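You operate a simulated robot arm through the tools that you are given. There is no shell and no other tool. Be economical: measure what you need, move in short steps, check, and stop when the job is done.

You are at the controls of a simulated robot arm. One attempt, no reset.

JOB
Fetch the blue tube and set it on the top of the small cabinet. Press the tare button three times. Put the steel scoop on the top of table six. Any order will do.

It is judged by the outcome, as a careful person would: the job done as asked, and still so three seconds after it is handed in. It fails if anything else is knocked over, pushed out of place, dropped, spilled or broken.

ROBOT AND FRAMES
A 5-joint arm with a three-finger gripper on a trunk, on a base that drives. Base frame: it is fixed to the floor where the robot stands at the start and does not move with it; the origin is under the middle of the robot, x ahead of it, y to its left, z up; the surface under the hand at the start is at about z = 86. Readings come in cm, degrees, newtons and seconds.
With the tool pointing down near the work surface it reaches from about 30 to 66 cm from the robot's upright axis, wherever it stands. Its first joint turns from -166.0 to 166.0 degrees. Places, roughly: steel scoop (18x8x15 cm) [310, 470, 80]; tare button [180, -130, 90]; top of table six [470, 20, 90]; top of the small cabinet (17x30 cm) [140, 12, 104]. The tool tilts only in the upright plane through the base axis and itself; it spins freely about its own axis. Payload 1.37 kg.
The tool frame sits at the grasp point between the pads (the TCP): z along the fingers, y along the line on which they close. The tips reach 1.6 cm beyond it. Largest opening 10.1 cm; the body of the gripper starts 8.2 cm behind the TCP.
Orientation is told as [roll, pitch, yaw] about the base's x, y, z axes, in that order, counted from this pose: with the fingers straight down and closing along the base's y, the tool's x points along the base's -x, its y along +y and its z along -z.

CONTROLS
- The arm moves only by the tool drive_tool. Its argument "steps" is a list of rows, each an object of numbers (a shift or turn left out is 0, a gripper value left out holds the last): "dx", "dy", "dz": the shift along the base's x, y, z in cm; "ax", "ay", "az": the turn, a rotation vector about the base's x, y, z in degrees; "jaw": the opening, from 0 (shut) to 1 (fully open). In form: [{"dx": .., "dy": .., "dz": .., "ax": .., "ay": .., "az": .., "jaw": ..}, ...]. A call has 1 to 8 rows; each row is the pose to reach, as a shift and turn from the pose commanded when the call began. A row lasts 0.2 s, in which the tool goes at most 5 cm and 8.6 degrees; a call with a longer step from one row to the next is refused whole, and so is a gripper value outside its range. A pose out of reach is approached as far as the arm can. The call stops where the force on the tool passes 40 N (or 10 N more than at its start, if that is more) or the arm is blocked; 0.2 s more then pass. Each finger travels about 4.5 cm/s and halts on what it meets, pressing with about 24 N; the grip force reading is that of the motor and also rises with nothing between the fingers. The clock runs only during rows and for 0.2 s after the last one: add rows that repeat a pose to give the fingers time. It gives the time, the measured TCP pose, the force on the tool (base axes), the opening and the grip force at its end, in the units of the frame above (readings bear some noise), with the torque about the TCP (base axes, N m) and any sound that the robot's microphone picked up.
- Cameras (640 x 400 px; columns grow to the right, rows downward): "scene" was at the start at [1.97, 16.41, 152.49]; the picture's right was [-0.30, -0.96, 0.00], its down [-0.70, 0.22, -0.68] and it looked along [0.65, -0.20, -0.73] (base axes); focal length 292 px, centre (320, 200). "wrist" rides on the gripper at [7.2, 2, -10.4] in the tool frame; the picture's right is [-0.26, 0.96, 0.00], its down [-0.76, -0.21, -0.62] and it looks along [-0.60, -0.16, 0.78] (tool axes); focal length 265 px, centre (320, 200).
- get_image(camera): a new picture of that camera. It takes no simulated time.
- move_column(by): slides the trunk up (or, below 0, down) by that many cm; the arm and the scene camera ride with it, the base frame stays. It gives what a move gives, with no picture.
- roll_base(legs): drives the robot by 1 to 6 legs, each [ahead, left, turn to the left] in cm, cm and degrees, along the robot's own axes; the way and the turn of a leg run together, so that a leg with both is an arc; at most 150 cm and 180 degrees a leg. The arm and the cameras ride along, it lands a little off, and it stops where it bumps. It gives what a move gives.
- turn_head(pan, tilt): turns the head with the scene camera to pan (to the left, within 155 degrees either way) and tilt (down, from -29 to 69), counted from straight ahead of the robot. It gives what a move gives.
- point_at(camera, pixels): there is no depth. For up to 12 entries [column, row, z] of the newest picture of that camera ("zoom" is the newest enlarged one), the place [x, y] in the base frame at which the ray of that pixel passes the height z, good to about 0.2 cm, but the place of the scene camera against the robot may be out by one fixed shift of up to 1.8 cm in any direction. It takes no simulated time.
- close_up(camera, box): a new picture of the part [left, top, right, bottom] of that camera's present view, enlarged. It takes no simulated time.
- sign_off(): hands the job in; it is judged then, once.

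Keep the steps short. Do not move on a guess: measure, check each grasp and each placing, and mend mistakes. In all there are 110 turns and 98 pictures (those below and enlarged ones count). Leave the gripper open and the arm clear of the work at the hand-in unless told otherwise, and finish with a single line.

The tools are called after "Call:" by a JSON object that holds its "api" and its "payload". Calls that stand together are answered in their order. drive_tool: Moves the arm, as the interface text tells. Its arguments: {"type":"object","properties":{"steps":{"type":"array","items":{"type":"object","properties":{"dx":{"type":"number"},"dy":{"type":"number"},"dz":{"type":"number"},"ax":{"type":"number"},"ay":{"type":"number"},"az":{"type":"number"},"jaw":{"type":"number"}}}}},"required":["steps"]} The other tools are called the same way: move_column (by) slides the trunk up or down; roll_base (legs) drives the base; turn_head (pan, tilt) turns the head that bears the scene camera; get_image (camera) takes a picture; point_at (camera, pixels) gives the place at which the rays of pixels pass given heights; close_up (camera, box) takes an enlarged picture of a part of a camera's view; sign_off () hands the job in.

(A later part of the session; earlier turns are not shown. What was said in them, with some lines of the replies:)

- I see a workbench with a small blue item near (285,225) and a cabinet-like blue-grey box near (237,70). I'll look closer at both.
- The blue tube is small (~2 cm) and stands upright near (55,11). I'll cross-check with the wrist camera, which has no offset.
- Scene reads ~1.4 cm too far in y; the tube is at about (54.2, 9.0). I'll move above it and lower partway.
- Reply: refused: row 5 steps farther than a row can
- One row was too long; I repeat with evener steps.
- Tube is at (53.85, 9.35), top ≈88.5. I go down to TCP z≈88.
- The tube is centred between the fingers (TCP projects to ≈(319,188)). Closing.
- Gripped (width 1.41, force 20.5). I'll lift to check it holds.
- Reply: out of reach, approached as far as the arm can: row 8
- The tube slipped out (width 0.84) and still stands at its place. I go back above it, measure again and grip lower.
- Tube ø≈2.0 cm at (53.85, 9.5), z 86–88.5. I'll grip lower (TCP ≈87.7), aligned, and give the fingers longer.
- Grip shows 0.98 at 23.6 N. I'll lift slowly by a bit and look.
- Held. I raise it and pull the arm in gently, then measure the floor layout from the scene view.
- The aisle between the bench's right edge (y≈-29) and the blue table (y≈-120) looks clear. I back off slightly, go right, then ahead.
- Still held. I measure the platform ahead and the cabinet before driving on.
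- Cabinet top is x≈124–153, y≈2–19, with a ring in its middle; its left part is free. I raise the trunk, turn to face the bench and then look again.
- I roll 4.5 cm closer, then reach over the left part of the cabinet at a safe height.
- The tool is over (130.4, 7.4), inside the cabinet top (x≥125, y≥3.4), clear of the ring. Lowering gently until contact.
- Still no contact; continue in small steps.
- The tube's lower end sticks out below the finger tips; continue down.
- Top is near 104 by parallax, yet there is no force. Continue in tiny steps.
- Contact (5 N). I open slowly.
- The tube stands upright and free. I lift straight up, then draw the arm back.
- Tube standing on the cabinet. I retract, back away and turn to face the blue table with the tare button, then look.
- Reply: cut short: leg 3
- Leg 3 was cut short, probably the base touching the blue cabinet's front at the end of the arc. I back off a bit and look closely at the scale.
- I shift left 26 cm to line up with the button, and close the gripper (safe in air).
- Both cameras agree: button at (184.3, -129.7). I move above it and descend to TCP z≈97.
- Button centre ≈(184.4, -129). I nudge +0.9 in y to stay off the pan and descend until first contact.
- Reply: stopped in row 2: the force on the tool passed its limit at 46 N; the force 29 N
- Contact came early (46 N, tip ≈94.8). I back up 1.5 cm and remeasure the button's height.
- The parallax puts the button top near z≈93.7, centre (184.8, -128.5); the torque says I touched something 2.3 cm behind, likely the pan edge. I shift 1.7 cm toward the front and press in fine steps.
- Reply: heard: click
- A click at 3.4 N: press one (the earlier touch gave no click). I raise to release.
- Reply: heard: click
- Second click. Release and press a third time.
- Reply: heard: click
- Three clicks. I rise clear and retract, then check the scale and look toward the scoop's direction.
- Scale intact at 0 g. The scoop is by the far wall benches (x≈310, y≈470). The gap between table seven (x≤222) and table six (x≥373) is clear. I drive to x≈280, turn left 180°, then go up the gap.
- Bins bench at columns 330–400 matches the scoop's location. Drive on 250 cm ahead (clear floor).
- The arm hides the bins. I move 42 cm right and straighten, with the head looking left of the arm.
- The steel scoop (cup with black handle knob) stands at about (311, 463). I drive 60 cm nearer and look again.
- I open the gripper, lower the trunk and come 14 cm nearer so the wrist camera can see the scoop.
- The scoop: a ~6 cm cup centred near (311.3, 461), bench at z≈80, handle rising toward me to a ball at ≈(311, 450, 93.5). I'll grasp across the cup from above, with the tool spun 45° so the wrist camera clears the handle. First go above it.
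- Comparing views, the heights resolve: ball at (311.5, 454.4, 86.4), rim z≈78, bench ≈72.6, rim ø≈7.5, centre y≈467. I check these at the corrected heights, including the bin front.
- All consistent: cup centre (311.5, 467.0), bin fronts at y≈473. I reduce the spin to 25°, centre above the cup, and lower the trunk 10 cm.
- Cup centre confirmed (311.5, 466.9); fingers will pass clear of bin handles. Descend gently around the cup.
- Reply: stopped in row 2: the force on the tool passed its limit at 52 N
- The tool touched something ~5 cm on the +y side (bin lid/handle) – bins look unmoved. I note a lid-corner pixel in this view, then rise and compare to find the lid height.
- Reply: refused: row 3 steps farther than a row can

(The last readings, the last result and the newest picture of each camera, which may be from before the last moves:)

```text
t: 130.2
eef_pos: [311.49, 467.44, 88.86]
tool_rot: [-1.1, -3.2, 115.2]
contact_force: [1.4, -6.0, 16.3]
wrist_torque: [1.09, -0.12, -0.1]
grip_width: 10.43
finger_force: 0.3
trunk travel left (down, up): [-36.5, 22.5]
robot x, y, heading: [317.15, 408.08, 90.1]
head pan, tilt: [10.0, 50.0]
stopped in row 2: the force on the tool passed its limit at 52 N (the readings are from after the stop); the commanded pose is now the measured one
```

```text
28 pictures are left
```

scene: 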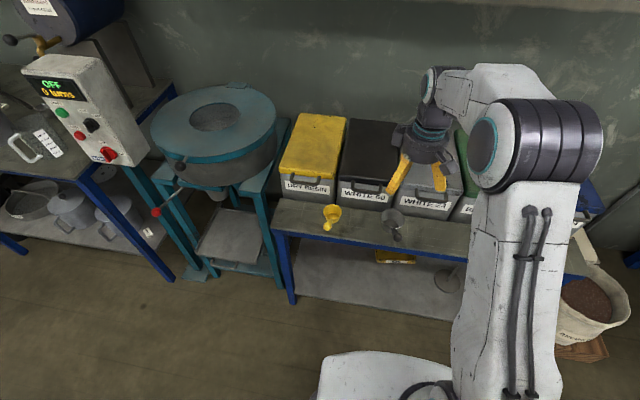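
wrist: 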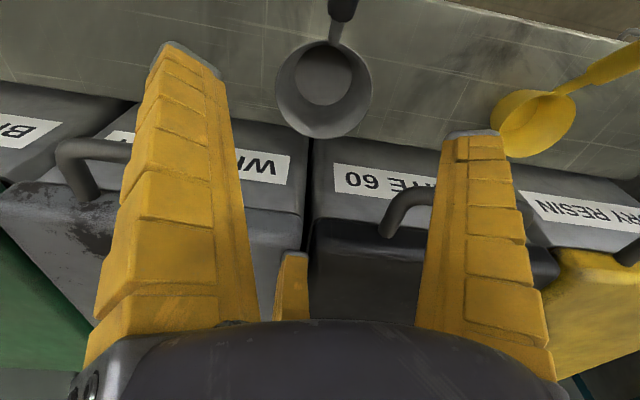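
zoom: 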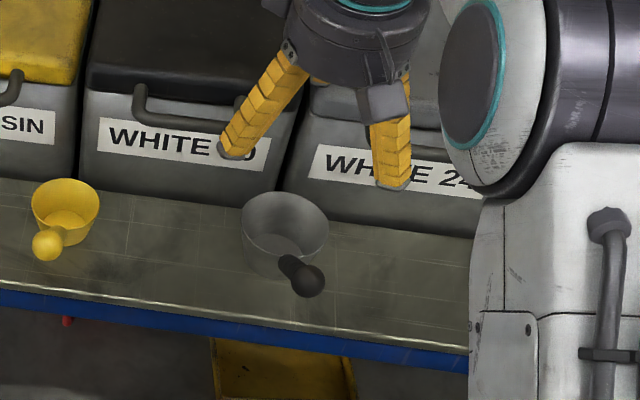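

Lid fronts sit at y≈473, z≈86.5, and the third finger is solid. Better: spin so that third finger points toward (-x,-y) beside the handle, with camera and fingers clear of bins (yaw ≈225°). First rise, back off and straighten the tilt.

Call:
{"api": "drive_tool", "payload": {"steps": [{"dz": 2}, {"dz": 5, "dy": -1}, {"dz": 8, "dy": -4, "ax": -1.7, "ay": -0.2}, {"dz": 11, "dy": -7.5, "ax": -3.4, "ay": -0.35}, {"dz": 13, "dy": -11, "ax": -3.4, "ay": -0.35}, {"dz": 13, "dy": -11, "ax": -3.4, "ay": -0.35}]}}

Call:
{"api": "drive_tool", "payload": {"steps": [{"az": 8.5}, {"az": 17}, {"az": 25.5}, {"az": 34}, {"az": 42.5}, {"az": 51}, {"az": 59.5}, {"az": 68}]}}

Call:
{"api": "drive_tool", "payload": {"steps": [{"az": 8.5}, {"az": 17}, {"az": 25.5}, {"az": 34}, {"az": 42}, {"az": 42, "jaw": 1}]}}

Call:
{"api": "get_image", "payload": {"camera": "wrist"}}

Call:
{"api": "get_image", "payload": {"camera": "scene"}}

```text
t: 131.6
eef_pos: [311.44, 456.22, 101.48]
tool_rot: [0.2, 0.6, 115.2]
contact_force: [-0.1, -0.5, 0.3]
wrist_torque: [0.02, 0.04, -0.01]
grip_width: 10.06
finger_force: 0.0
trunk travel left (down, up): [-36.5, 22.5]
robot x, y, heading: [317.36, 407.93, 90.3]
head pan, tilt: [10.0, 50.0]
```

```text
t: 133.3
eef_pos: [311.51, 456.34, 101.44]
tool_rot: [0.2, 0.0, -176.7]
contact_force: [-0.3, 0.2, -0.1]
wrist_torque: [-0.07, 0.01, -0.01]
grip_width: 10.12
finger_force: 0.1
trunk travel left (down, up): [-36.5, 22.5]
robot x, y, heading: [317.66, 408.17, 90.1]
head pan, tilt: [10.0, 50.0]
```

```text
t: 134.8
eef_pos: [311.47, 456.65, 101.37]
tool_rot: [0.0, 0.1, -134.8]
contact_force: [0.9, -0.4, -0.3]
wrist_torque: [0.01, -0.01, 0.0]
grip_width: 10.06
finger_force: 0.0
trunk travel left (down, up): [-36.5, 22.5]
robot x, y, heading: [317.06, 408.03, 89.9]
head pan, tilt: [10.0, 50.0]
```

```text
27 pictures are left
```

wrist: 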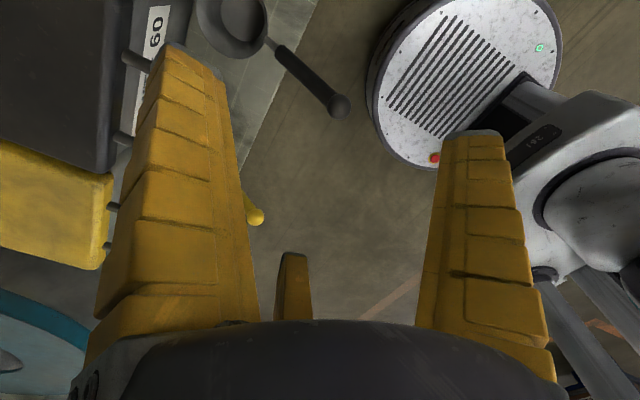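

```text
26 pictures are left
```

scene: 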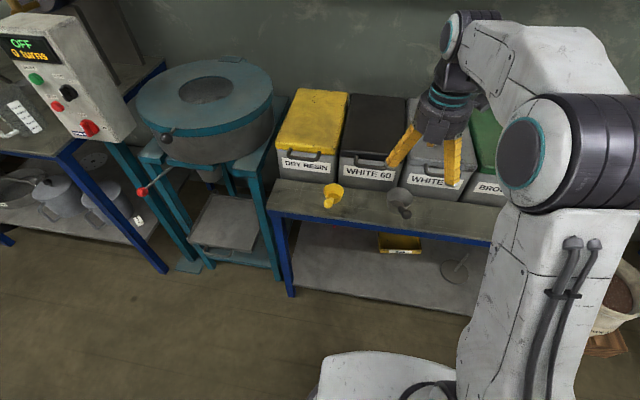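

Orientation good. I move over the cup centre, set the opening to 0.93, and descend to z≈86 for a check.

Call:
{"api": "drive_tool", "payload": {"steps": [{"dy": 3.5, "jaw": 0.93}, {"dy": 7}, {"dy": 10.3}, {"dy": 10.3, "dz": -4}, {"dy": 10.3, "dz": -8}, {"dy": 10.3, "dz": -11}, {"dy": 10.3, "dz": -13.5}, {"dy": 10.3, "dz": -15}]}}

Call:
{"api": "get_image", "payload": {"camera": "wrist"}}

Call:
{"api": "close_up", "payload": {"camera": "scene", "box": [330, 110, 490, 230]}}

```text
t: 136.5
eef_pos: [311.65, 467.18, 88.86]
tool_rot: [-2.0, 1.6, -135.3]
contact_force: [4.2, -5.5, 22.4]
wrist_torque: [1.25, -0.37, -0.5]
grip_width: 10.26
finger_force: 2.1
trunk travel left (down, up): [-36.5, 22.5]
robot x, y, heading: [317.52, 408.03, 90.0]
head pan, tilt: [10.0, 50.0]
stopped in row 8: the force on the tool passed its limit at 46 N (the readings are from after the stop); the commanded pose is now the measured one
```

```text
25 pictures are left
```

wrist: 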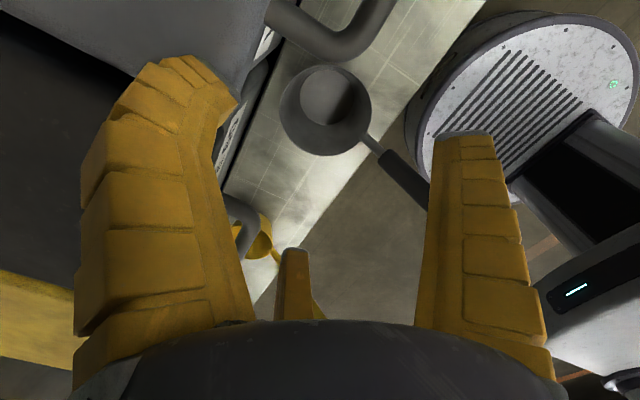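

```text
3.33 times, centred on (410, 170) of scene
```

zoom: 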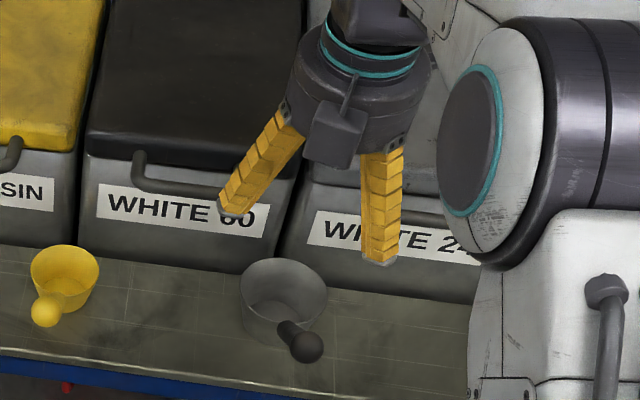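

Torque data from three touches show the gripper is really three fingers at 120° (tips at tool (0,+r), (∓0.87r, −0.5r)). I choose yaw 152°: one finger beside the handle, the other two clear of the bins. First rise, straighten and rotate −73°.

Call:
{"api": "drive_tool", "payload": {"steps": [{"dz": 2, "jaw": 1}, {"dz": 5, "dy": -1}, {"dz": 8, "dy": -3, "ax": -1.3, "ay": -0.15}, {"dz": 11, "dy": -6, "ax": -2.5, "ay": -0.3}, {"dz": 13, "dy": -9, "ax": -2.5, "ay": -0.3}, {"dz": 13, "dy": -9, "ax": -2.5, "ay": -0.3}]}}

Call:
{"api": "drive_tool", "payload": {"steps": [{"az": -8.5}, {"az": -17}, {"az": -25.5}, {"az": -34}, {"az": -42.5}, {"az": -51}, {"az": -59.5}, {"az": -68}]}}

Call:
{"api": "drive_tool", "payload": {"steps": [{"az": -4.7}, {"az": -4.7, "dy": 3}, {"az": -4.7, "dy": 5}, {"az": -4.7, "dy": 5}]}}

Call:
{"api": "get_image", "payload": {"camera": "wrist"}}

```text
t: 137.9
eef_pos: [311.29, 458.04, 100.85]
tool_rot: [0.6, -0.5, -135.1]
contact_force: [0.8, -0.3, -0.3]
wrist_torque: [0.02, 0.0, 0.0]
grip_width: 10.05
finger_force: 0.1
trunk travel left (down, up): [-36.5, 22.5]
robot x, y, heading: [317.33, 407.69, 90.1]
head pan, tilt: [10.0, 50.0]
```

```text
t: 139.7
eef_pos: [311.38, 458.42, 101.37]
tool_rot: [0.3, 0.2, 156.7]
contact_force: [0.4, -0.1, -0.1]
wrist_torque: [0.01, 0.0, -0.03]
grip_width: 10.06
finger_force: 0.0
trunk travel left (down, up): [-36.5, 22.5]
robot x, y, heading: [317.12, 407.99, 90.1]
head pan, tilt: [10.0, 50.0]
```

```text
t: 140.7
eef_pos: [311.45, 463.23, 101.34]
tool_rot: [0.2, 0.1, 152.3]
contact_force: [-0.1, -0.8, -0.3]
wrist_torque: [-0.02, 0.01, 0.0]
grip_width: 10.07
finger_force: 0.1
trunk travel left (down, up): [-36.5, 22.5]
robot x, y, heading: [317.47, 407.78, 90.2]
head pan, tilt: [10.0, 50.0]
```

```text
23 pictures are left
```

wrist: 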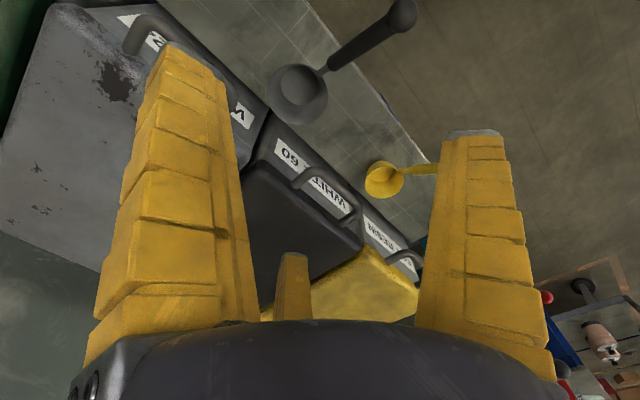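

Call:
{"api": "point_at", "payload": {"camera": "wrist", "pixels": [[298, 94, 78.3], [403, 14, 86.4], [268, 92, 78.3], [328, 94, 78.3], [255, 110, 72.6], [300, 185, 84], [150, 30, 84], [256, 150, 86.5]]}}

```text
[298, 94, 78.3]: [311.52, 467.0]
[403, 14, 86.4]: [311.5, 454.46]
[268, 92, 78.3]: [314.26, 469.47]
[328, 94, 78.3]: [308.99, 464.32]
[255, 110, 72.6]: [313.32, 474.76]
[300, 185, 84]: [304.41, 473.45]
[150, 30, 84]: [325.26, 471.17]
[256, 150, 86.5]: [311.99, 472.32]
```

Everything agrees: cup centre (311.5, 467.0). I shift to y≈465.7 and descend, slowly through the lid level.

Call:
{"api": "drive_tool", "payload": {"steps": [{"dy": 2.4, "dz": -3}, {"dy": 2.4, "dz": -7}, {"dy": 2.4, "dz": -10}, {"dy": 2.4, "dz": -12}, {"dy": 2.4, "dz": -13.5}, {"dy": 2.4, "dz": -15}, {"dy": 2.4, "dz": -16.5}, {"dy": 2.4, "dz": -18}]}}

Call:
{"api": "get_image", "payload": {"camera": "wrist"}}

```text
t: 142.5
eef_pos: [311.51, 465.73, 83.14]
tool_rot: [0.3, 0.1, 152.3]
contact_force: [0.2, 0.4, 0.2]
wrist_torque: [-0.01, -0.01, -0.01]
grip_width: 10.06
finger_force: 0.0
trunk travel left (down, up): [-36.5, 22.5]
robot x, y, heading: [317.55, 408.0, 90.2]
head pan, tilt: [10.0, 50.0]
```

```text
22 pictures are left
```

wrist: 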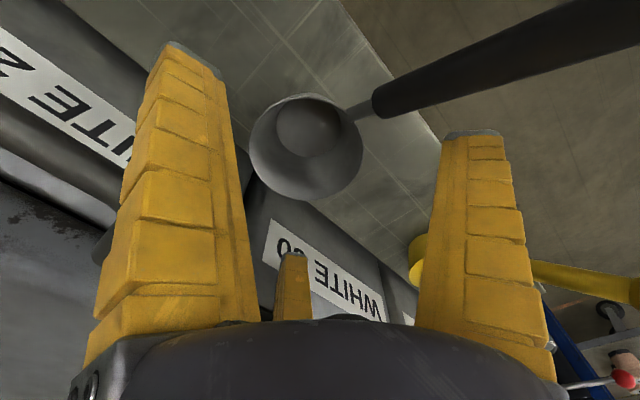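

Past the lid level with no contact; the cup is between the fingers. Continue slowly down.

Call:
{"api": "drive_tool", "payload": {"steps": [{"dz": -1}, {"dz": -2}, {"dz": -3}, {"dz": -4}, {"dz": -5}, {"dz": -6}, {"dz": -6.7}, {"dz": -7.1}]}}

Call:
{"api": "get_image", "payload": {"camera": "wrist"}}

```text
t: 144.3
eef_pos: [311.31, 465.66, 76.26]
tool_rot: [0.2, 0.1, 152.3]
contact_force: [-0.4, -0.1, 0.9]
wrist_torque: [0.05, 0.0, 0.0]
grip_width: 10.09
finger_force: 0.1
trunk travel left (down, up): [-36.5, 22.5]
robot x, y, heading: [317.19, 407.69, 90.0]
head pan, tilt: [10.0, 50.0]
```

```text
21 pictures are left
```

wrist: 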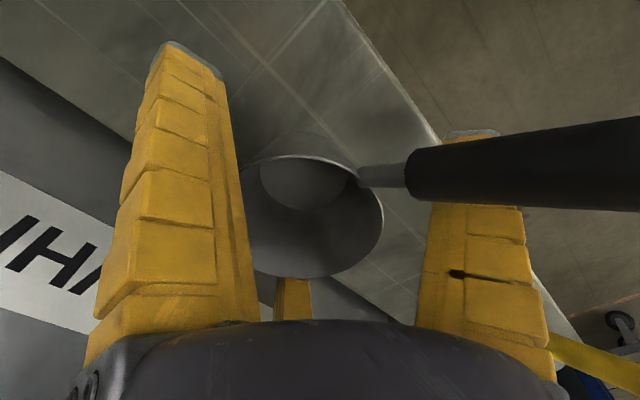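

Cup is enclosed, the handle free. Closing gradually.

Call:
{"api": "drive_tool", "payload": {"steps": [{"jaw": 0.9}, {"jaw": 0.8}, {"jaw": 0.7}, {"jaw": 0.6}, {"jaw": 0.5}, {"jaw": 0.4}, {"jaw": 0.3}, {"jaw": 0.2}]}}

Call:
{"api": "drive_tool", "payload": {"steps": [{"jaw": 0.1}, {"jaw": 0}, {"jaw": 0}, {"jaw": 0}]}}

Call:
{"api": "get_image", "payload": {"camera": "wrist"}}

```text
t: 146.1
eef_pos: [311.56, 465.63, 76.36]
tool_rot: [0.2, 0.1, 152.2]
contact_force: [0.6, -0.9, 0.3]
wrist_torque: [0.02, -0.01, 0.02]
grip_width: 7.01
finger_force: 23.8
trunk travel left (down, up): [-36.5, 22.5]
robot x, y, heading: [317.46, 408.06, 90.2]
head pan, tilt: [10.0, 50.0]
```

```text
t: 147.1
eef_pos: [311.49, 465.66, 76.3]
tool_rot: [0.2, 0.1, 152.2]
contact_force: [-0.1, 0.3, 0.4]
wrist_torque: [0.04, 0.07, 0.02]
grip_width: 7.0
finger_force: 24.0
trunk travel left (down, up): [-36.5, 22.5]
robot x, y, heading: [317.59, 407.9, 90.2]
head pan, tilt: [10.0, 50.0]
```

```text
20 pictures are left
```

wrist: 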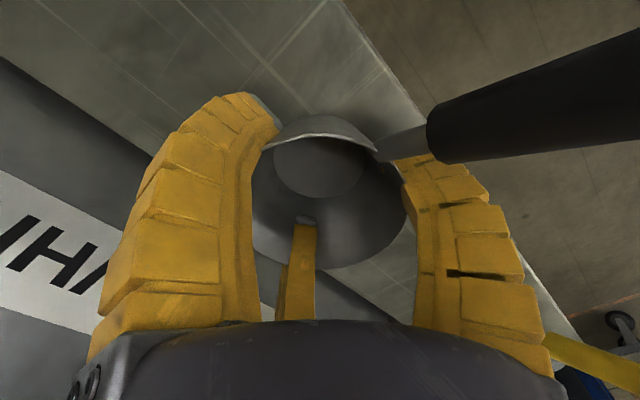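

Gripped at 7.0 cm, 24 N. Lift slowly a few cm and check.

Call:
{"api": "drive_tool", "payload": {"steps": [{"dz": 0.3}, {"dz": 0.8}, {"dz": 1.5}, {"dz": 2.5}, {"dz": 3.5}, {"dz": 4.5}]}}

Call:
{"api": "close_up", "payload": {"camera": "scene", "box": [320, 100, 480, 250]}}

```text
t: 148.5
eef_pos: [311.55, 465.56, 80.84]
tool_rot: [0.1, 0.1, 152.3]
contact_force: [-1.1, 0.6, -1.1]
wrist_torque: [0.05, -0.04, 0.02]
grip_width: 7.03
finger_force: 23.4
trunk travel left (down, up): [-36.5, 22.5]
robot x, y, heading: [317.54, 407.73, 90.2]
head pan, tilt: [10.0, 50.0]
```

```text
2.67 times, centred on (400, 175) of scene
```

zoom: 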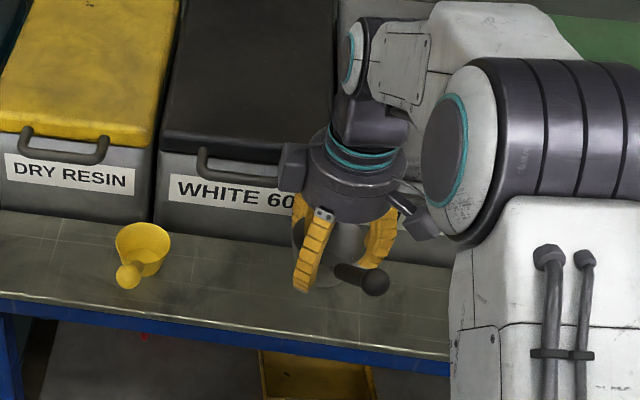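

Scoop is held upright. I raise the trunk 22 cm and draw the arm back.

Call:
{"api": "move_column", "payload": {"by": 22}}

Call:
{"api": "drive_tool", "payload": {"steps": [{"dy": -1.5, "dz": 1}, {"dy": -4, "dz": 3}, {"dy": -7, "dz": 5}, {"dy": -10, "dz": 7}, {"dy": -13, "dz": 9}, {"dy": -16, "dz": 11}, {"dy": -18, "dz": 12.5}, {"dy": -18, "dz": 12.5}]}}

Call:
{"api": "roll_base", "payload": {"legs": [[-60, 0, 0]]}}

Call:
{"api": "get_image", "payload": {"camera": "scene"}}

```text
t: 150.8
eef_pos: [311.57, 465.73, 102.67]
tool_rot: [0.2, 0.1, 152.2]
contact_force: [0.1, 0.4, -0.9]
wrist_torque: [0.01, 0.0, 0.0]
grip_width: 7.03
finger_force: 24.0
trunk travel left (down, up): [-58.5, 0.5]
robot x, y, heading: [317.52, 408.14, 90.2]
head pan, tilt: [10.0, 50.0]
```

```text
t: 152.6
eef_pos: [311.52, 447.62, 115.0]
tool_rot: [0.1, 0.3, 152.2]
contact_force: [0.5, 0.0, -1.5]
wrist_torque: [0.02, -0.03, -0.03]
grip_width: 6.96
finger_force: 24.0
trunk travel left (down, up): [-58.5, 0.5]
robot x, y, heading: [317.34, 407.92, 90.1]
head pan, tilt: [10.0, 50.0]
```

```text
t: 156.0
eef_pos: [311.79, 387.85, 115.14]
tool_rot: [0.2, 0.1, 152.2]
contact_force: [-0.8, 0.5, -1.7]
wrist_torque: [0.07, -0.02, 0.0]
grip_width: 6.98
finger_force: 23.9
trunk travel left (down, up): [-58.5, 0.5]
robot x, y, heading: [317.11, 348.35, 90.0]
head pan, tilt: [10.0, 50.0]
```

```text
18 pictures are left
```

scene: 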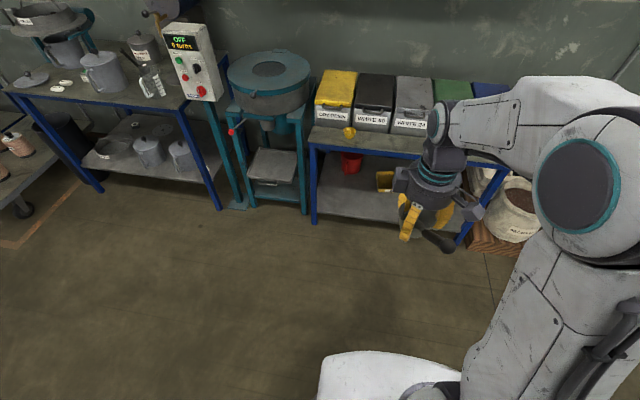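

All in order behind. I turn around and drive toward table six's north side, looking before the last part.

Call:
{"api": "roll_base", "payload": {"legs": [[0, 0, 180], [0, 75, 0]]}}

Call:
{"api": "turn_head", "payload": {"pan": 8, "tilt": 22}}

Call:
{"api": "get_image", "payload": {"camera": "scene"}}

```text
t: 167.6
eef_pos: [402.77, 317.66, 115.12]
tool_rot: [0.3, 0.2, -21.0]
contact_force: [0.5, -0.3, -1.6]
wrist_torque: [-0.01, 0.0, 0.01]
grip_width: 6.98
finger_force: 24.1
trunk travel left (down, up): [-58.5, 0.5]
robot x, y, heading: [392.34, 356.16, -83.3]
head pan, tilt: [10.0, 50.0]
```

```text
t: 168.6
eef_pos: [402.75, 317.67, 115.01]
tool_rot: [0.2, 0.1, -21.0]
contact_force: [0.0, 0.1, -1.6]
wrist_torque: [-0.03, 0.01, -0.01]
grip_width: 6.97
finger_force: 24.2
trunk travel left (down, up): [-58.5, 0.5]
robot x, y, heading: [392.32, 356.27, -83.1]
head pan, tilt: [8.0, 22.0]
```

```text
17 pictures are left
```

scene: 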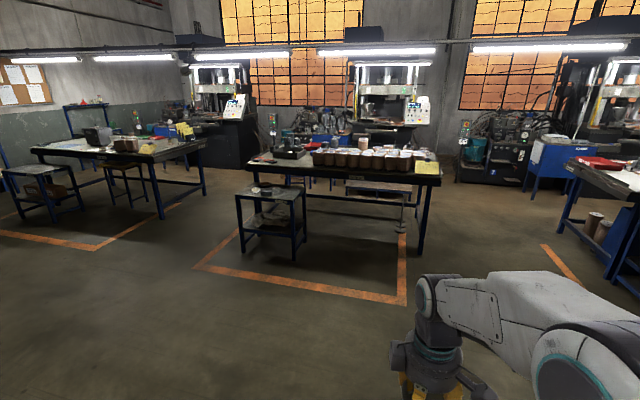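

Call:
{"api": "close_up", "payload": {"camera": "scene", "box": [225, 130, 455, 270]}}

Call:
{"api": "point_at", "payload": {"camera": "scene", "pixels": [[247, 167, 88], [440, 184, 88], [420, 254, 0], [293, 260, 0], [303, 232, 0], [310, 170, 88], [275, 192, 75]]}}

```text
2.78 times, centred on (340, 200) of scene
```

zoom: 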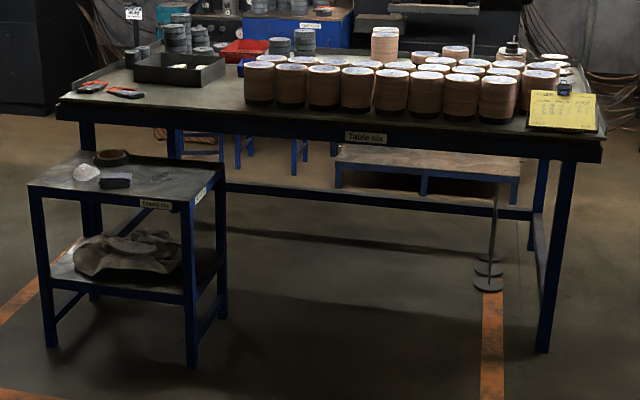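

```text
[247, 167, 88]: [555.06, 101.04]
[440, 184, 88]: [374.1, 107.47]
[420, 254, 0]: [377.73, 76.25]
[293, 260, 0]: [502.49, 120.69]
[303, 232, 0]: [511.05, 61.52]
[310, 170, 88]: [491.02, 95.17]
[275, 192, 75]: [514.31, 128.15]
```

The free strip on table six is at its front-left part (zoom ≈(205,105)), right of the small stand six (x≥500). I straighten, shift to x≈457 and approach to y≈150.

Call:
{"api": "roll_base", "payload": {"legs": [[0, 65, -7], [150, 0, 0], [50, 0, 0]]}}

Call:
{"api": "turn_head", "payload": {"pan": 20, "tilt": 42}}

Call:
{"api": "get_image", "payload": {"camera": "scene"}}

Call:
{"api": "get_image", "payload": {"camera": "wrist"}}

```text
t: 181.9
eef_pos: [453.84, 115.49, 115.0]
tool_rot: [0.2, 0.2, -30.2]
contact_force: [-0.6, 0.8, -2.0]
wrist_torque: [0.01, -0.01, 0.05]
grip_width: 6.97
finger_force: 23.9
trunk travel left (down, up): [-58.5, 0.5]
robot x, y, heading: [449.75, 155.23, -92.0]
head pan, tilt: [8.0, 22.0]
```

```text
t: 182.8
eef_pos: [453.95, 115.61, 115.06]
tool_rot: [0.2, 0.2, -30.2]
contact_force: [-0.2, -0.3, -1.0]
wrist_torque: [-0.01, -0.04, 0.02]
grip_width: 6.99
finger_force: 24.0
trunk travel left (down, up): [-58.5, 0.5]
robot x, y, heading: [449.79, 155.5, -92.6]
head pan, tilt: [20.0, 42.0]
```

```text
15 pictures are left
```

scene: 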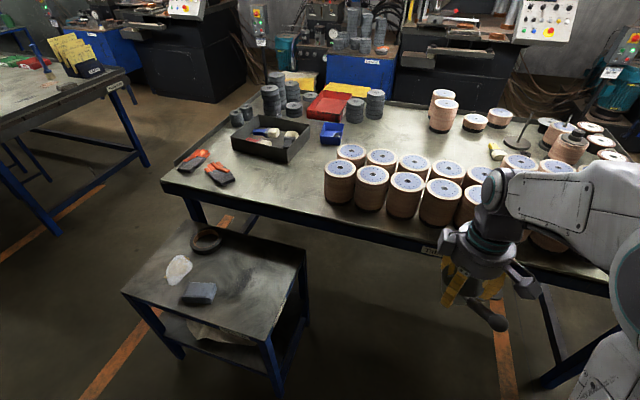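

```text
14 pictures are left
```

wrist: 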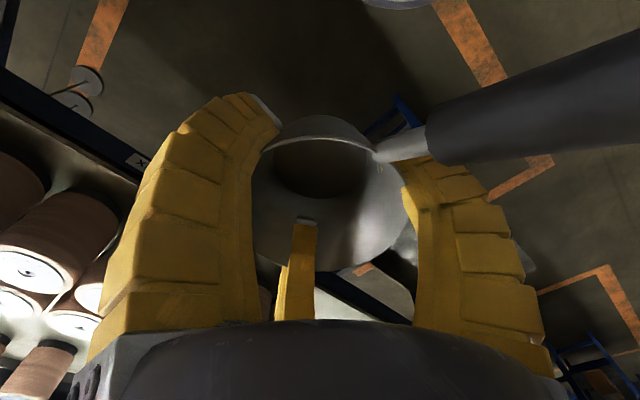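

Call:
{"api": "point_at", "payload": {"camera": "scene", "pixels": [[275, 187, 86], [163, 182, 86], [420, 245, 86], [270, 208, 86], [285, 163, 86], [328, 202, 86], [232, 150, 86], [230, 186, 86], [310, 240, 75], [122, 290, 75], [195, 226, 75], [275, 187, 88]]}}

```text
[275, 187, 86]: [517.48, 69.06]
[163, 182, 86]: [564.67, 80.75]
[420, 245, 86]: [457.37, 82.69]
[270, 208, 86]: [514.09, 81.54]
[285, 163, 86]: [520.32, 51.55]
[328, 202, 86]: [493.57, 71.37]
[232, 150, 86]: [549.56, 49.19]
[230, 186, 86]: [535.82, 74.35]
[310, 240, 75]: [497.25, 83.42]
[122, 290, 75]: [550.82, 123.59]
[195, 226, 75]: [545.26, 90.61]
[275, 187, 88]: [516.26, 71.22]
```

Free spot on table six: around (506, 71), between the cylinders (edge x≈494), the tray and tongs. I close in to about (454, 107), staying clear of stand six, and turn the head to see.

Call:
{"api": "roll_base", "payload": {"legs": [[47, 6, 2.3]]}}

Call:
{"api": "turn_head", "payload": {"pan": 40, "tilt": 55}}

Call:
{"api": "get_image", "payload": {"camera": "scene"}}

```text
t: 185.6
eef_pos: [459.78, 67.75, 115.04]
tool_rot: [0.1, 0.2, -28.7]
contact_force: [0.7, -1.0, -1.2]
wrist_torque: [0.01, 0.03, -0.01]
grip_width: 6.96
finger_force: 23.7
trunk travel left (down, up): [-58.5, 0.5]
robot x, y, heading: [454.57, 107.75, -90.8]
head pan, tilt: [20.0, 42.0]
```

```text
t: 186.5
eef_pos: [459.81, 67.83, 115.05]
tool_rot: [0.1, 0.1, -28.6]
contact_force: [0.1, -0.6, -0.5]
wrist_torque: [0.0, -0.03, -0.03]
grip_width: 7.0
finger_force: 23.9
trunk travel left (down, up): [-58.5, 0.5]
robot x, y, heading: [454.93, 107.89, -90.9]
head pan, tilt: [40.0, 55.0]
```

```text
13 pictures are left
```

scene: 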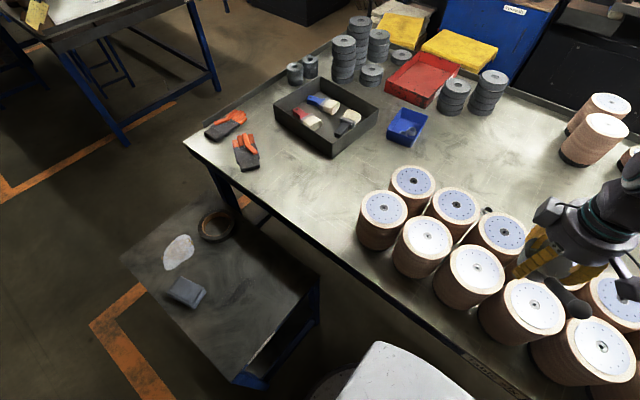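

Call:
{"api": "point_at", "payload": {"camera": "scene", "pixels": [[312, 190, 86], [355, 235, 86], [372, 250, 86], [290, 225, 86], [330, 157, 86], [250, 170, 86], [383, 205, 100], [320, 275, 75], [365, 165, 86], [235, 380, 75], [320, 275, 70]]}}

```text
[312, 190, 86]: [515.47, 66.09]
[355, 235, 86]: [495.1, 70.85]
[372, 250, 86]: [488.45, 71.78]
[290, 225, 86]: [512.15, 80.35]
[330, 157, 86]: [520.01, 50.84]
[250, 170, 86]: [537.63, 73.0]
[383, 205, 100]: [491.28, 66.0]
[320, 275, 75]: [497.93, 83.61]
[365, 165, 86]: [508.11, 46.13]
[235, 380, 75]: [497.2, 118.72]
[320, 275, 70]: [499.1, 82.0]
```

Cylinder edge is x≈494, bench edge y≈81. I nudge the base (3 ahead, 3 left), then swing the scoop over to the spot at height, turning the handle to lie over the table.

Call:
{"api": "roll_base", "payload": {"legs": [[2.5, 3, 0]]}}

Call:
{"api": "drive_tool", "payload": {"steps": [{"dx": 2.5, "dy": 0.2, "az": -4}, {"dx": 7.2, "dy": 0.8, "az": -12}, {"dx": 12, "dy": 1.3, "az": -20}, {"dx": 16.8, "dy": 1.8, "az": -28}, {"dx": 21.6, "dy": 2.3, "az": -36}, {"dx": 26.4, "dy": 2.8, "az": -44}, {"dx": 31.2, "dy": 3.3, "az": -52}, {"dx": 36, "dy": 3.8, "az": -60}]}}

```text
t: 187.3
eef_pos: [462.79, 65.21, 115.05]
tool_rot: [0.2, 0.2, -28.7]
contact_force: [0.4, -0.3, -1.4]
wrist_torque: [0.03, 0.02, 0.02]
grip_width: 6.97
finger_force: 23.5
trunk travel left (down, up): [-58.5, 0.5]
robot x, y, heading: [457.78, 105.47, -90.7]
head pan, tilt: [40.0, 55.0]
```

```text
t: 189.1
eef_pos: [498.64, 69.24, 115.11]
tool_rot: [0.0, 0.0, -88.8]
contact_force: [1.2, 0.2, -2.0]
wrist_torque: [0.0, 0.04, -0.01]
grip_width: 6.96
finger_force: 23.8
trunk travel left (down, up): [-58.5, 0.5]
robot x, y, heading: [457.58, 105.09, -91.0]
head pan, tilt: [40.0, 55.0]
```

Call:
{"api": "drive_tool", "payload": {"steps": [{"dx": 4.5}, {"dx": 7.4, "dy": 0.2}, {"dx": 7.4, "dy": 0.2, "dz": -3}, {"dx": 7.4, "dy": 0.2, "dz": -6}, {"dx": 7.4, "dy": 0.2, "dz": -9}, {"dx": 7.4, "dy": 0.2, "dz": -12}]}}

Call:
{"api": "get_image", "payload": {"camera": "scene"}}

Call:
{"api": "get_image", "payload": {"camera": "wrist"}}

```text
t: 190.5
eef_pos: [505.82, 69.45, 102.9]
tool_rot: [0.0, 0.0, -88.7]
contact_force: [1.1, 0.5, -1.8]
wrist_torque: [0.03, 0.0, -0.02]
grip_width: 7.0
finger_force: 23.7
trunk travel left (down, up): [-58.5, 0.5]
robot x, y, heading: [457.74, 105.32, -90.8]
head pan, tilt: [40.0, 55.0]
```

```text
12 pictures are left
```

scene: 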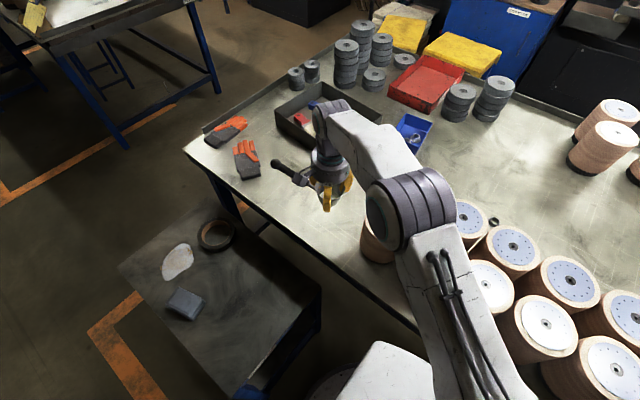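

```text
11 pictures are left
```

wrist: 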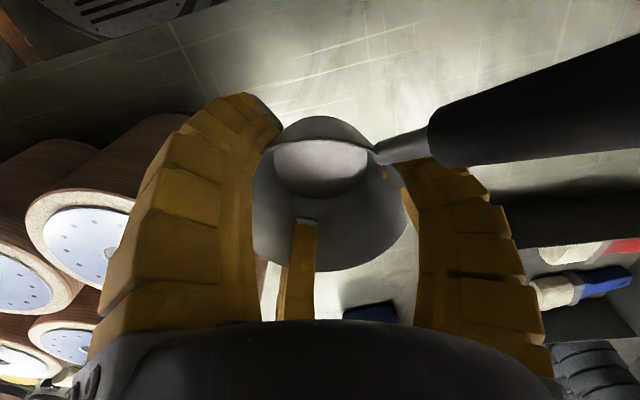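

Clear of the cylinders. Lower to ≈94.5, then feel for contact.

Call:
{"api": "drive_tool", "payload": {"steps": [{"dz": -2.5}, {"dz": -5}, {"dz": -7}, {"dz": -8.4}, {"dz": -8.4}]}}

Call:
{"api": "close_up", "payload": {"camera": "scene", "box": [250, 110, 410, 270]}}

```text
t: 191.7
eef_pos: [506.0, 69.42, 94.51]
tool_rot: [0.1, -0.1, -88.7]
contact_force: [0.3, 0.3, -1.2]
wrist_torque: [0.0, 0.01, 0.01]
grip_width: 6.96
finger_force: 23.6
trunk travel left (down, up): [-58.5, 0.5]
robot x, y, heading: [457.44, 104.94, -90.7]
head pan, tilt: [40.0, 55.0]
```

```text
2.50 times, centred on (330, 190) of scene
```

zoom: 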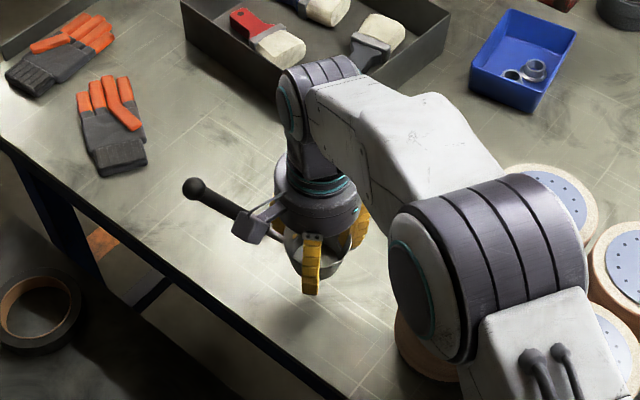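

Call:
{"api": "drive_tool", "payload": {"steps": [{"dz": -0.6}, {"dz": -1.2}, {"dz": -1.8}, {"dz": -2.2}, {"dz": -2.5}, {"dz": -2.5}]}}

```text
t: 193.1
eef_pos: [506.1, 69.52, 92.16]
tool_rot: [0.0, 0.0, -88.7]
contact_force: [-0.6, -0.2, -0.7]
wrist_torque: [-0.04, -0.01, -0.01]
grip_width: 6.98
finger_force: 24.0
trunk travel left (down, up): [-58.5, 0.5]
robot x, y, heading: [457.85, 104.82, -90.7]
head pan, tilt: [40.0, 55.0]
```

Call:
{"api": "drive_tool", "payload": {"steps": [{"dz": -0.3}, {"dz": -0.6}, {"dz": -0.9}, {"dz": -1.2}, {"dz": -1.2}]}}

```text
t: 194.3
eef_pos: [506.13, 69.39, 90.86]
tool_rot: [0.1, 0.1, -88.7]
contact_force: [-0.9, -0.8, -1.6]
wrist_torque: [0.01, -0.01, 0.0]
grip_width: 6.97
finger_force: 24.0
trunk travel left (down, up): [-58.5, 0.5]
robot x, y, heading: [457.51, 104.96, -90.6]
head pan, tilt: [40.0, 55.0]
```

Call:
{"api": "drive_tool", "payload": {"steps": [{"dz": -0.25}, {"dz": -0.5}, {"dz": -0.75}, {"dz": -0.9}, {"dz": -0.9}]}}

Call:
{"api": "close_up", "payload": {"camera": "scene", "box": [290, 150, 370, 250]}}

```text
t: 195.5
eef_pos: [505.93, 69.33, 89.99]
tool_rot: [0.1, 0.0, -88.7]
contact_force: [-0.3, 0.3, -1.4]
wrist_torque: [0.0, 0.06, 0.02]
grip_width: 6.96
finger_force: 23.7
trunk travel left (down, up): [-58.5, 0.5]
robot x, y, heading: [457.53, 104.92, -90.8]
head pan, tilt: [40.0, 55.0]
```

```text
4.00 times, centred on (330, 200) of scene
```

zoom: 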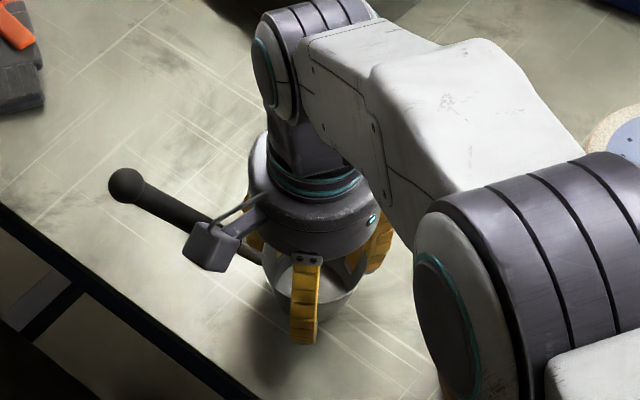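

Close to the surface (shadow nearly meets the cup). Continue in small steps.

Call:
{"api": "drive_tool", "payload": {"steps": [{"dz": -0.2}, {"dz": -0.4}, {"dz": -0.6}, {"dz": -0.6}]}}

```text
t: 196.5
eef_pos: [505.99, 69.26, 89.48]
tool_rot: [0.1, 0.0, -88.7]
contact_force: [0.2, 0.0, -1.2]
wrist_torque: [0.0, -0.02, 0.01]
grip_width: 6.95
finger_force: 24.5
trunk travel left (down, up): [-58.5, 0.5]
robot x, y, heading: [457.23, 105.41, -90.8]
head pan, tilt: [40.0, 55.0]
```

Call:
{"api": "drive_tool", "payload": {"steps": [{"dz": -0.2}, {"dz": -0.4}, {"dz": -0.6}, {"dz": -0.6}]}}

```text
t: 197.5
eef_pos: [505.94, 69.4, 88.73]
tool_rot: [0.1, 0.0, -88.6]
contact_force: [-0.7, 0.1, -1.8]
wrist_torque: [0.02, 0.01, -0.01]
grip_width: 6.95
finger_force: 24.0
trunk travel left (down, up): [-58.5, 0.5]
robot x, y, heading: [457.39, 105.37, -90.8]
head pan, tilt: [40.0, 55.0]
```

Call:
{"api": "drive_tool", "payload": {"steps": [{"dz": -0.2}, {"dz": -0.4}, {"dz": -0.6}, {"dz": -0.8}, {"dz": -0.8}]}}

Call:
{"api": "close_up", "payload": {"camera": "scene", "box": [290, 150, 370, 250]}}

```text
t: 198.7
eef_pos: [506.09, 69.37, 88.13]
tool_rot: [0.3, -0.2, -88.7]
contact_force: [2.9, -1.9, 11.8]
wrist_torque: [-0.32, 0.1, 0.04]
grip_width: 6.83
finger_force: 24.4
trunk travel left (down, up): [-58.5, 0.5]
robot x, y, heading: [457.02, 105.52, -90.9]
head pan, tilt: [40.0, 55.0]
```

```text
4.00 times, centred on (330, 200) of scene
```

zoom: 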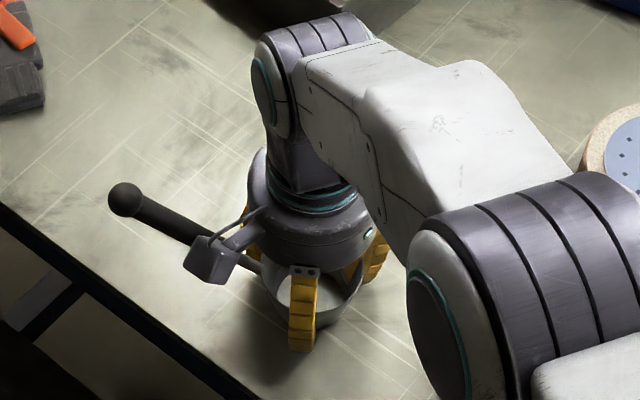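

Contact (12 N). I ease 0.2 cm and open slowly.

Call:
{"api": "drive_tool", "payload": {"steps": [{"dz": 0.2}, {"dz": 0.2, "jaw": 0.7}, {"dz": 0.2, "jaw": 0.75}, {"dz": 0.2, "jaw": 0.85}, {"dz": 0.2, "jaw": 0.95}, {"dz": 0.2, "jaw": 1}, {"dz": 0.2, "jaw": 1}]}}

Call:
{"api": "get_image", "payload": {"camera": "wrist"}}

```text
t: 200.3
eef_pos: [506.02, 69.41, 88.21]
tool_rot: [0.1, 0.0, -88.7]
contact_force: [0.3, -0.3, 0.0]
wrist_torque: [0.0, 0.02, 0.0]
grip_width: 10.07
finger_force: 0.1
trunk travel left (down, up): [-58.5, 0.5]
robot x, y, heading: [457.57, 105.3, -90.9]
head pan, tilt: [40.0, 55.0]
```

```text
7 pictures are left
```

wrist: 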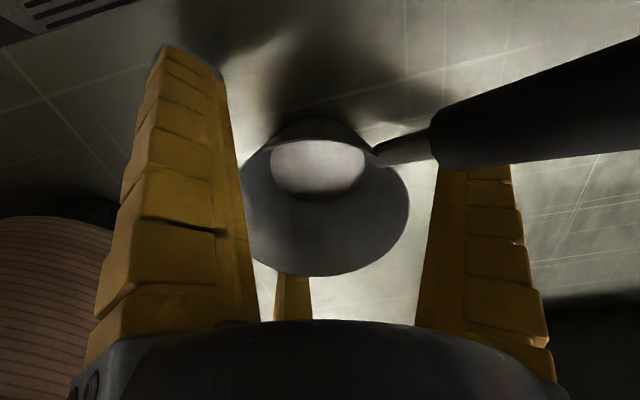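

Released; the scoop stands and all fingers are free. Lift straight up slowly.

Call:
{"api": "drive_tool", "payload": {"steps": [{"dz": 1}, {"dz": 2.5}, {"dz": 4.5}, {"dz": 7}, {"dz": 10}, {"dz": 14}, {"dz": 18}, {"dz": 22}]}}

Call:
{"api": "get_image", "payload": {"camera": "wrist"}}

```text
t: 202.1
eef_pos: [506.28, 69.2, 109.97]
tool_rot: [0.0, 0.0, -88.7]
contact_force: [-0.6, -0.2, 0.5]
wrist_torque: [-0.01, 0.0, -0.01]
grip_width: 10.04
finger_force: 0.0
trunk travel left (down, up): [-58.5, 0.5]
robot x, y, heading: [457.33, 105.25, -91.0]
head pan, tilt: [40.0, 55.0]
```

```text
6 pictures are left
```

wrist: 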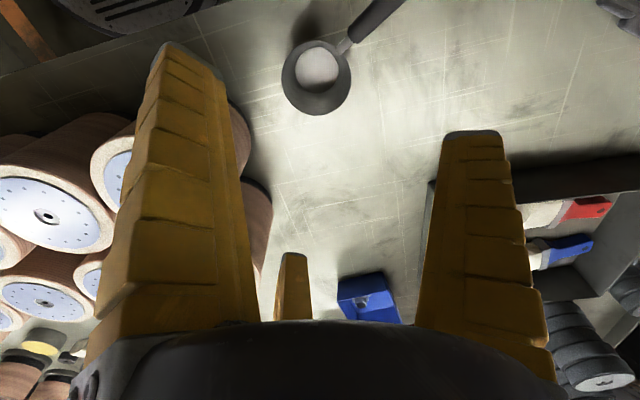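

The scoop stands upright on table six. I retract at height, back away, and take a last look.

Call:
{"api": "drive_tool", "payload": {"steps": [{"dz": 3}, {"dz": 6}, {"dx": -3.5, "dy": 2.5, "dz": 6}, {"dx": -7, "dy": 5, "dz": 6}, {"dx": -10.5, "dy": 7.5, "dz": 6}, {"dx": -14, "dy": 10, "dz": 6}]}}

Call:
{"api": "roll_base", "payload": {"legs": [[-40, 0, 0]]}}

Call:
{"api": "turn_head", "payload": {"pan": 25, "tilt": 40}}

Call:
{"api": "get_image", "payload": {"camera": "scene"}}

```text
t: 203.5
eef_pos: [503.95, 71.94, 121.73]
tool_rot: [-0.3, 0.2, -88.8]
contact_force: [-0.2, 0.2, 0.3]
wrist_torque: [-0.04, -0.05, 0.04]
grip_width: 10.07
finger_force: 0.1
out of reach, approached as far as the arm can: row 2, 3, 4, 5, 6
trunk travel left (down, up): [-58.5, 0.5]
robot x, y, heading: [457.38, 105.07, -90.8]
head pan, tilt: [40.0, 55.0]
```

```text
t: 206.0
eef_pos: [504.35, 111.82, 121.59]
tool_rot: [-0.3, 0.1, -89.1]
contact_force: [-1.3, 1.5, -0.3]
wrist_torque: [-0.03, 0.03, 0.02]
grip_width: 10.04
finger_force: 0.1
trunk travel left (down, up): [-58.5, 0.5]
robot x, y, heading: [457.88, 145.78, -91.4]
head pan, tilt: [40.0, 55.0]
```

```text
t: 206.8
eef_pos: [504.32, 111.64, 121.51]
tool_rot: [-0.3, 0.3, -89.2]
contact_force: [0.0, 0.6, 0.0]
wrist_torque: [-0.03, 0.01, 0.03]
grip_width: 10.06
finger_force: 0.1
trunk travel left (down, up): [-58.5, 0.5]
robot x, y, heading: [458.07, 145.44, -91.3]
head pan, tilt: [25.0, 40.0]
```

```text
5 pictures are left
```

scene: 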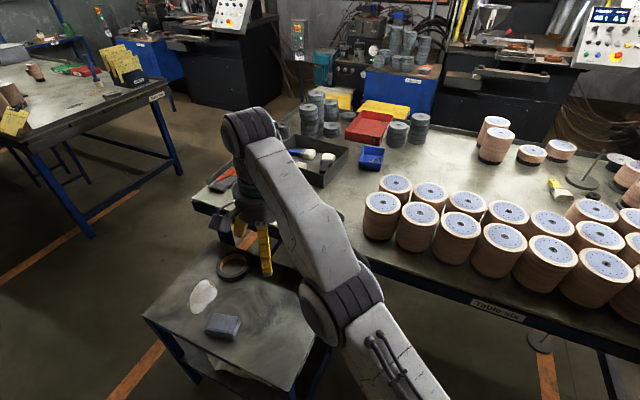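

Arm clear; it hides the scoop in this view. I back off 40 cm more and check once.

Call:
{"api": "roll_base", "payload": {"legs": [[-30, -35, 0]]}}

Call:
{"api": "close_up", "payload": {"camera": "scene", "box": [100, 60, 420, 260]}}

```text
t: 209.6
eef_pos: [470.02, 141.45, 121.55]
tool_rot: [-0.2, 0.3, -89.7]
contact_force: [-0.2, 0.4, 0.6]
wrist_torque: [-0.01, 0.02, -0.01]
grip_width: 10.08
finger_force: 0.0
trunk travel left (down, up): [-58.5, 0.5]
robot x, y, heading: [424.25, 175.54, -91.6]
head pan, tilt: [25.0, 40.0]
```

```text
2.00 times, centred on (260, 160) of scene
```

zoom: 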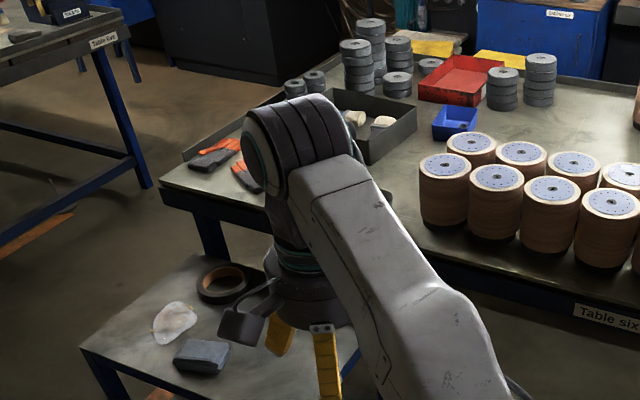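

Still behind the arm; I swing the arm right and look again.

Call:
{"api": "drive_tool", "payload": {"steps": [{"dx": -4, "dy": -1, "dz": -1}, {"dx": -8.5, "dy": -2, "dz": -2}, {"dx": -13, "dy": -3, "dz": -3}, {"dx": -17.5, "dy": -4, "dz": -4}, {"dx": -22, "dy": -5, "dz": -5}, {"dx": -26.5, "dy": -5, "dz": -5}, {"dx": -31, "dy": -5, "dz": -5}, {"dx": -35.5, "dy": -5, "dz": -5}]}}

Call:
{"api": "close_up", "payload": {"camera": "scene", "box": [140, 60, 400, 240]}}

```text
t: 211.3
eef_pos: [439.8, 117.75, 120.06]
tool_rot: [-0.2, 1.9, -89.7]
contact_force: [-2.3, -1.7, -1.0]
wrist_torque: [0.15, -0.26, -0.01]
grip_width: 10.09
finger_force: 0.0
out of reach, approached as far as the arm can: row 1, 2, 3, 4, 5, 6, 7, 8
trunk travel left (down, up): [-58.5, 0.5]
robot x, y, heading: [424.23, 175.54, -91.6]
head pan, tilt: [25.0, 40.0]
```

```text
2.22 times, centred on (270, 150) of scene
```

zoom: 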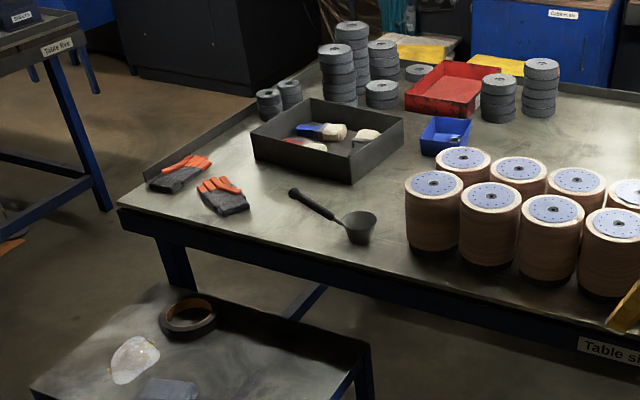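

The scoop stands upright on table six with its neighbours untouched. The tube is on the cabinet, the tare button gave three clicks, and the gripper is open and clear. Handing in.

Call:
{"api": "sign_off", "payload": {}}

```text
The job is handed in.
```

The blue tube is on the small cabinet, the tare button was pressed three times (three clicks heard), and the steel scoop is on table six; on the way the gripper bumped the scale once and the bin lids twice, and the base was stopped short near the scale's cabinet, with nothing seen to move.
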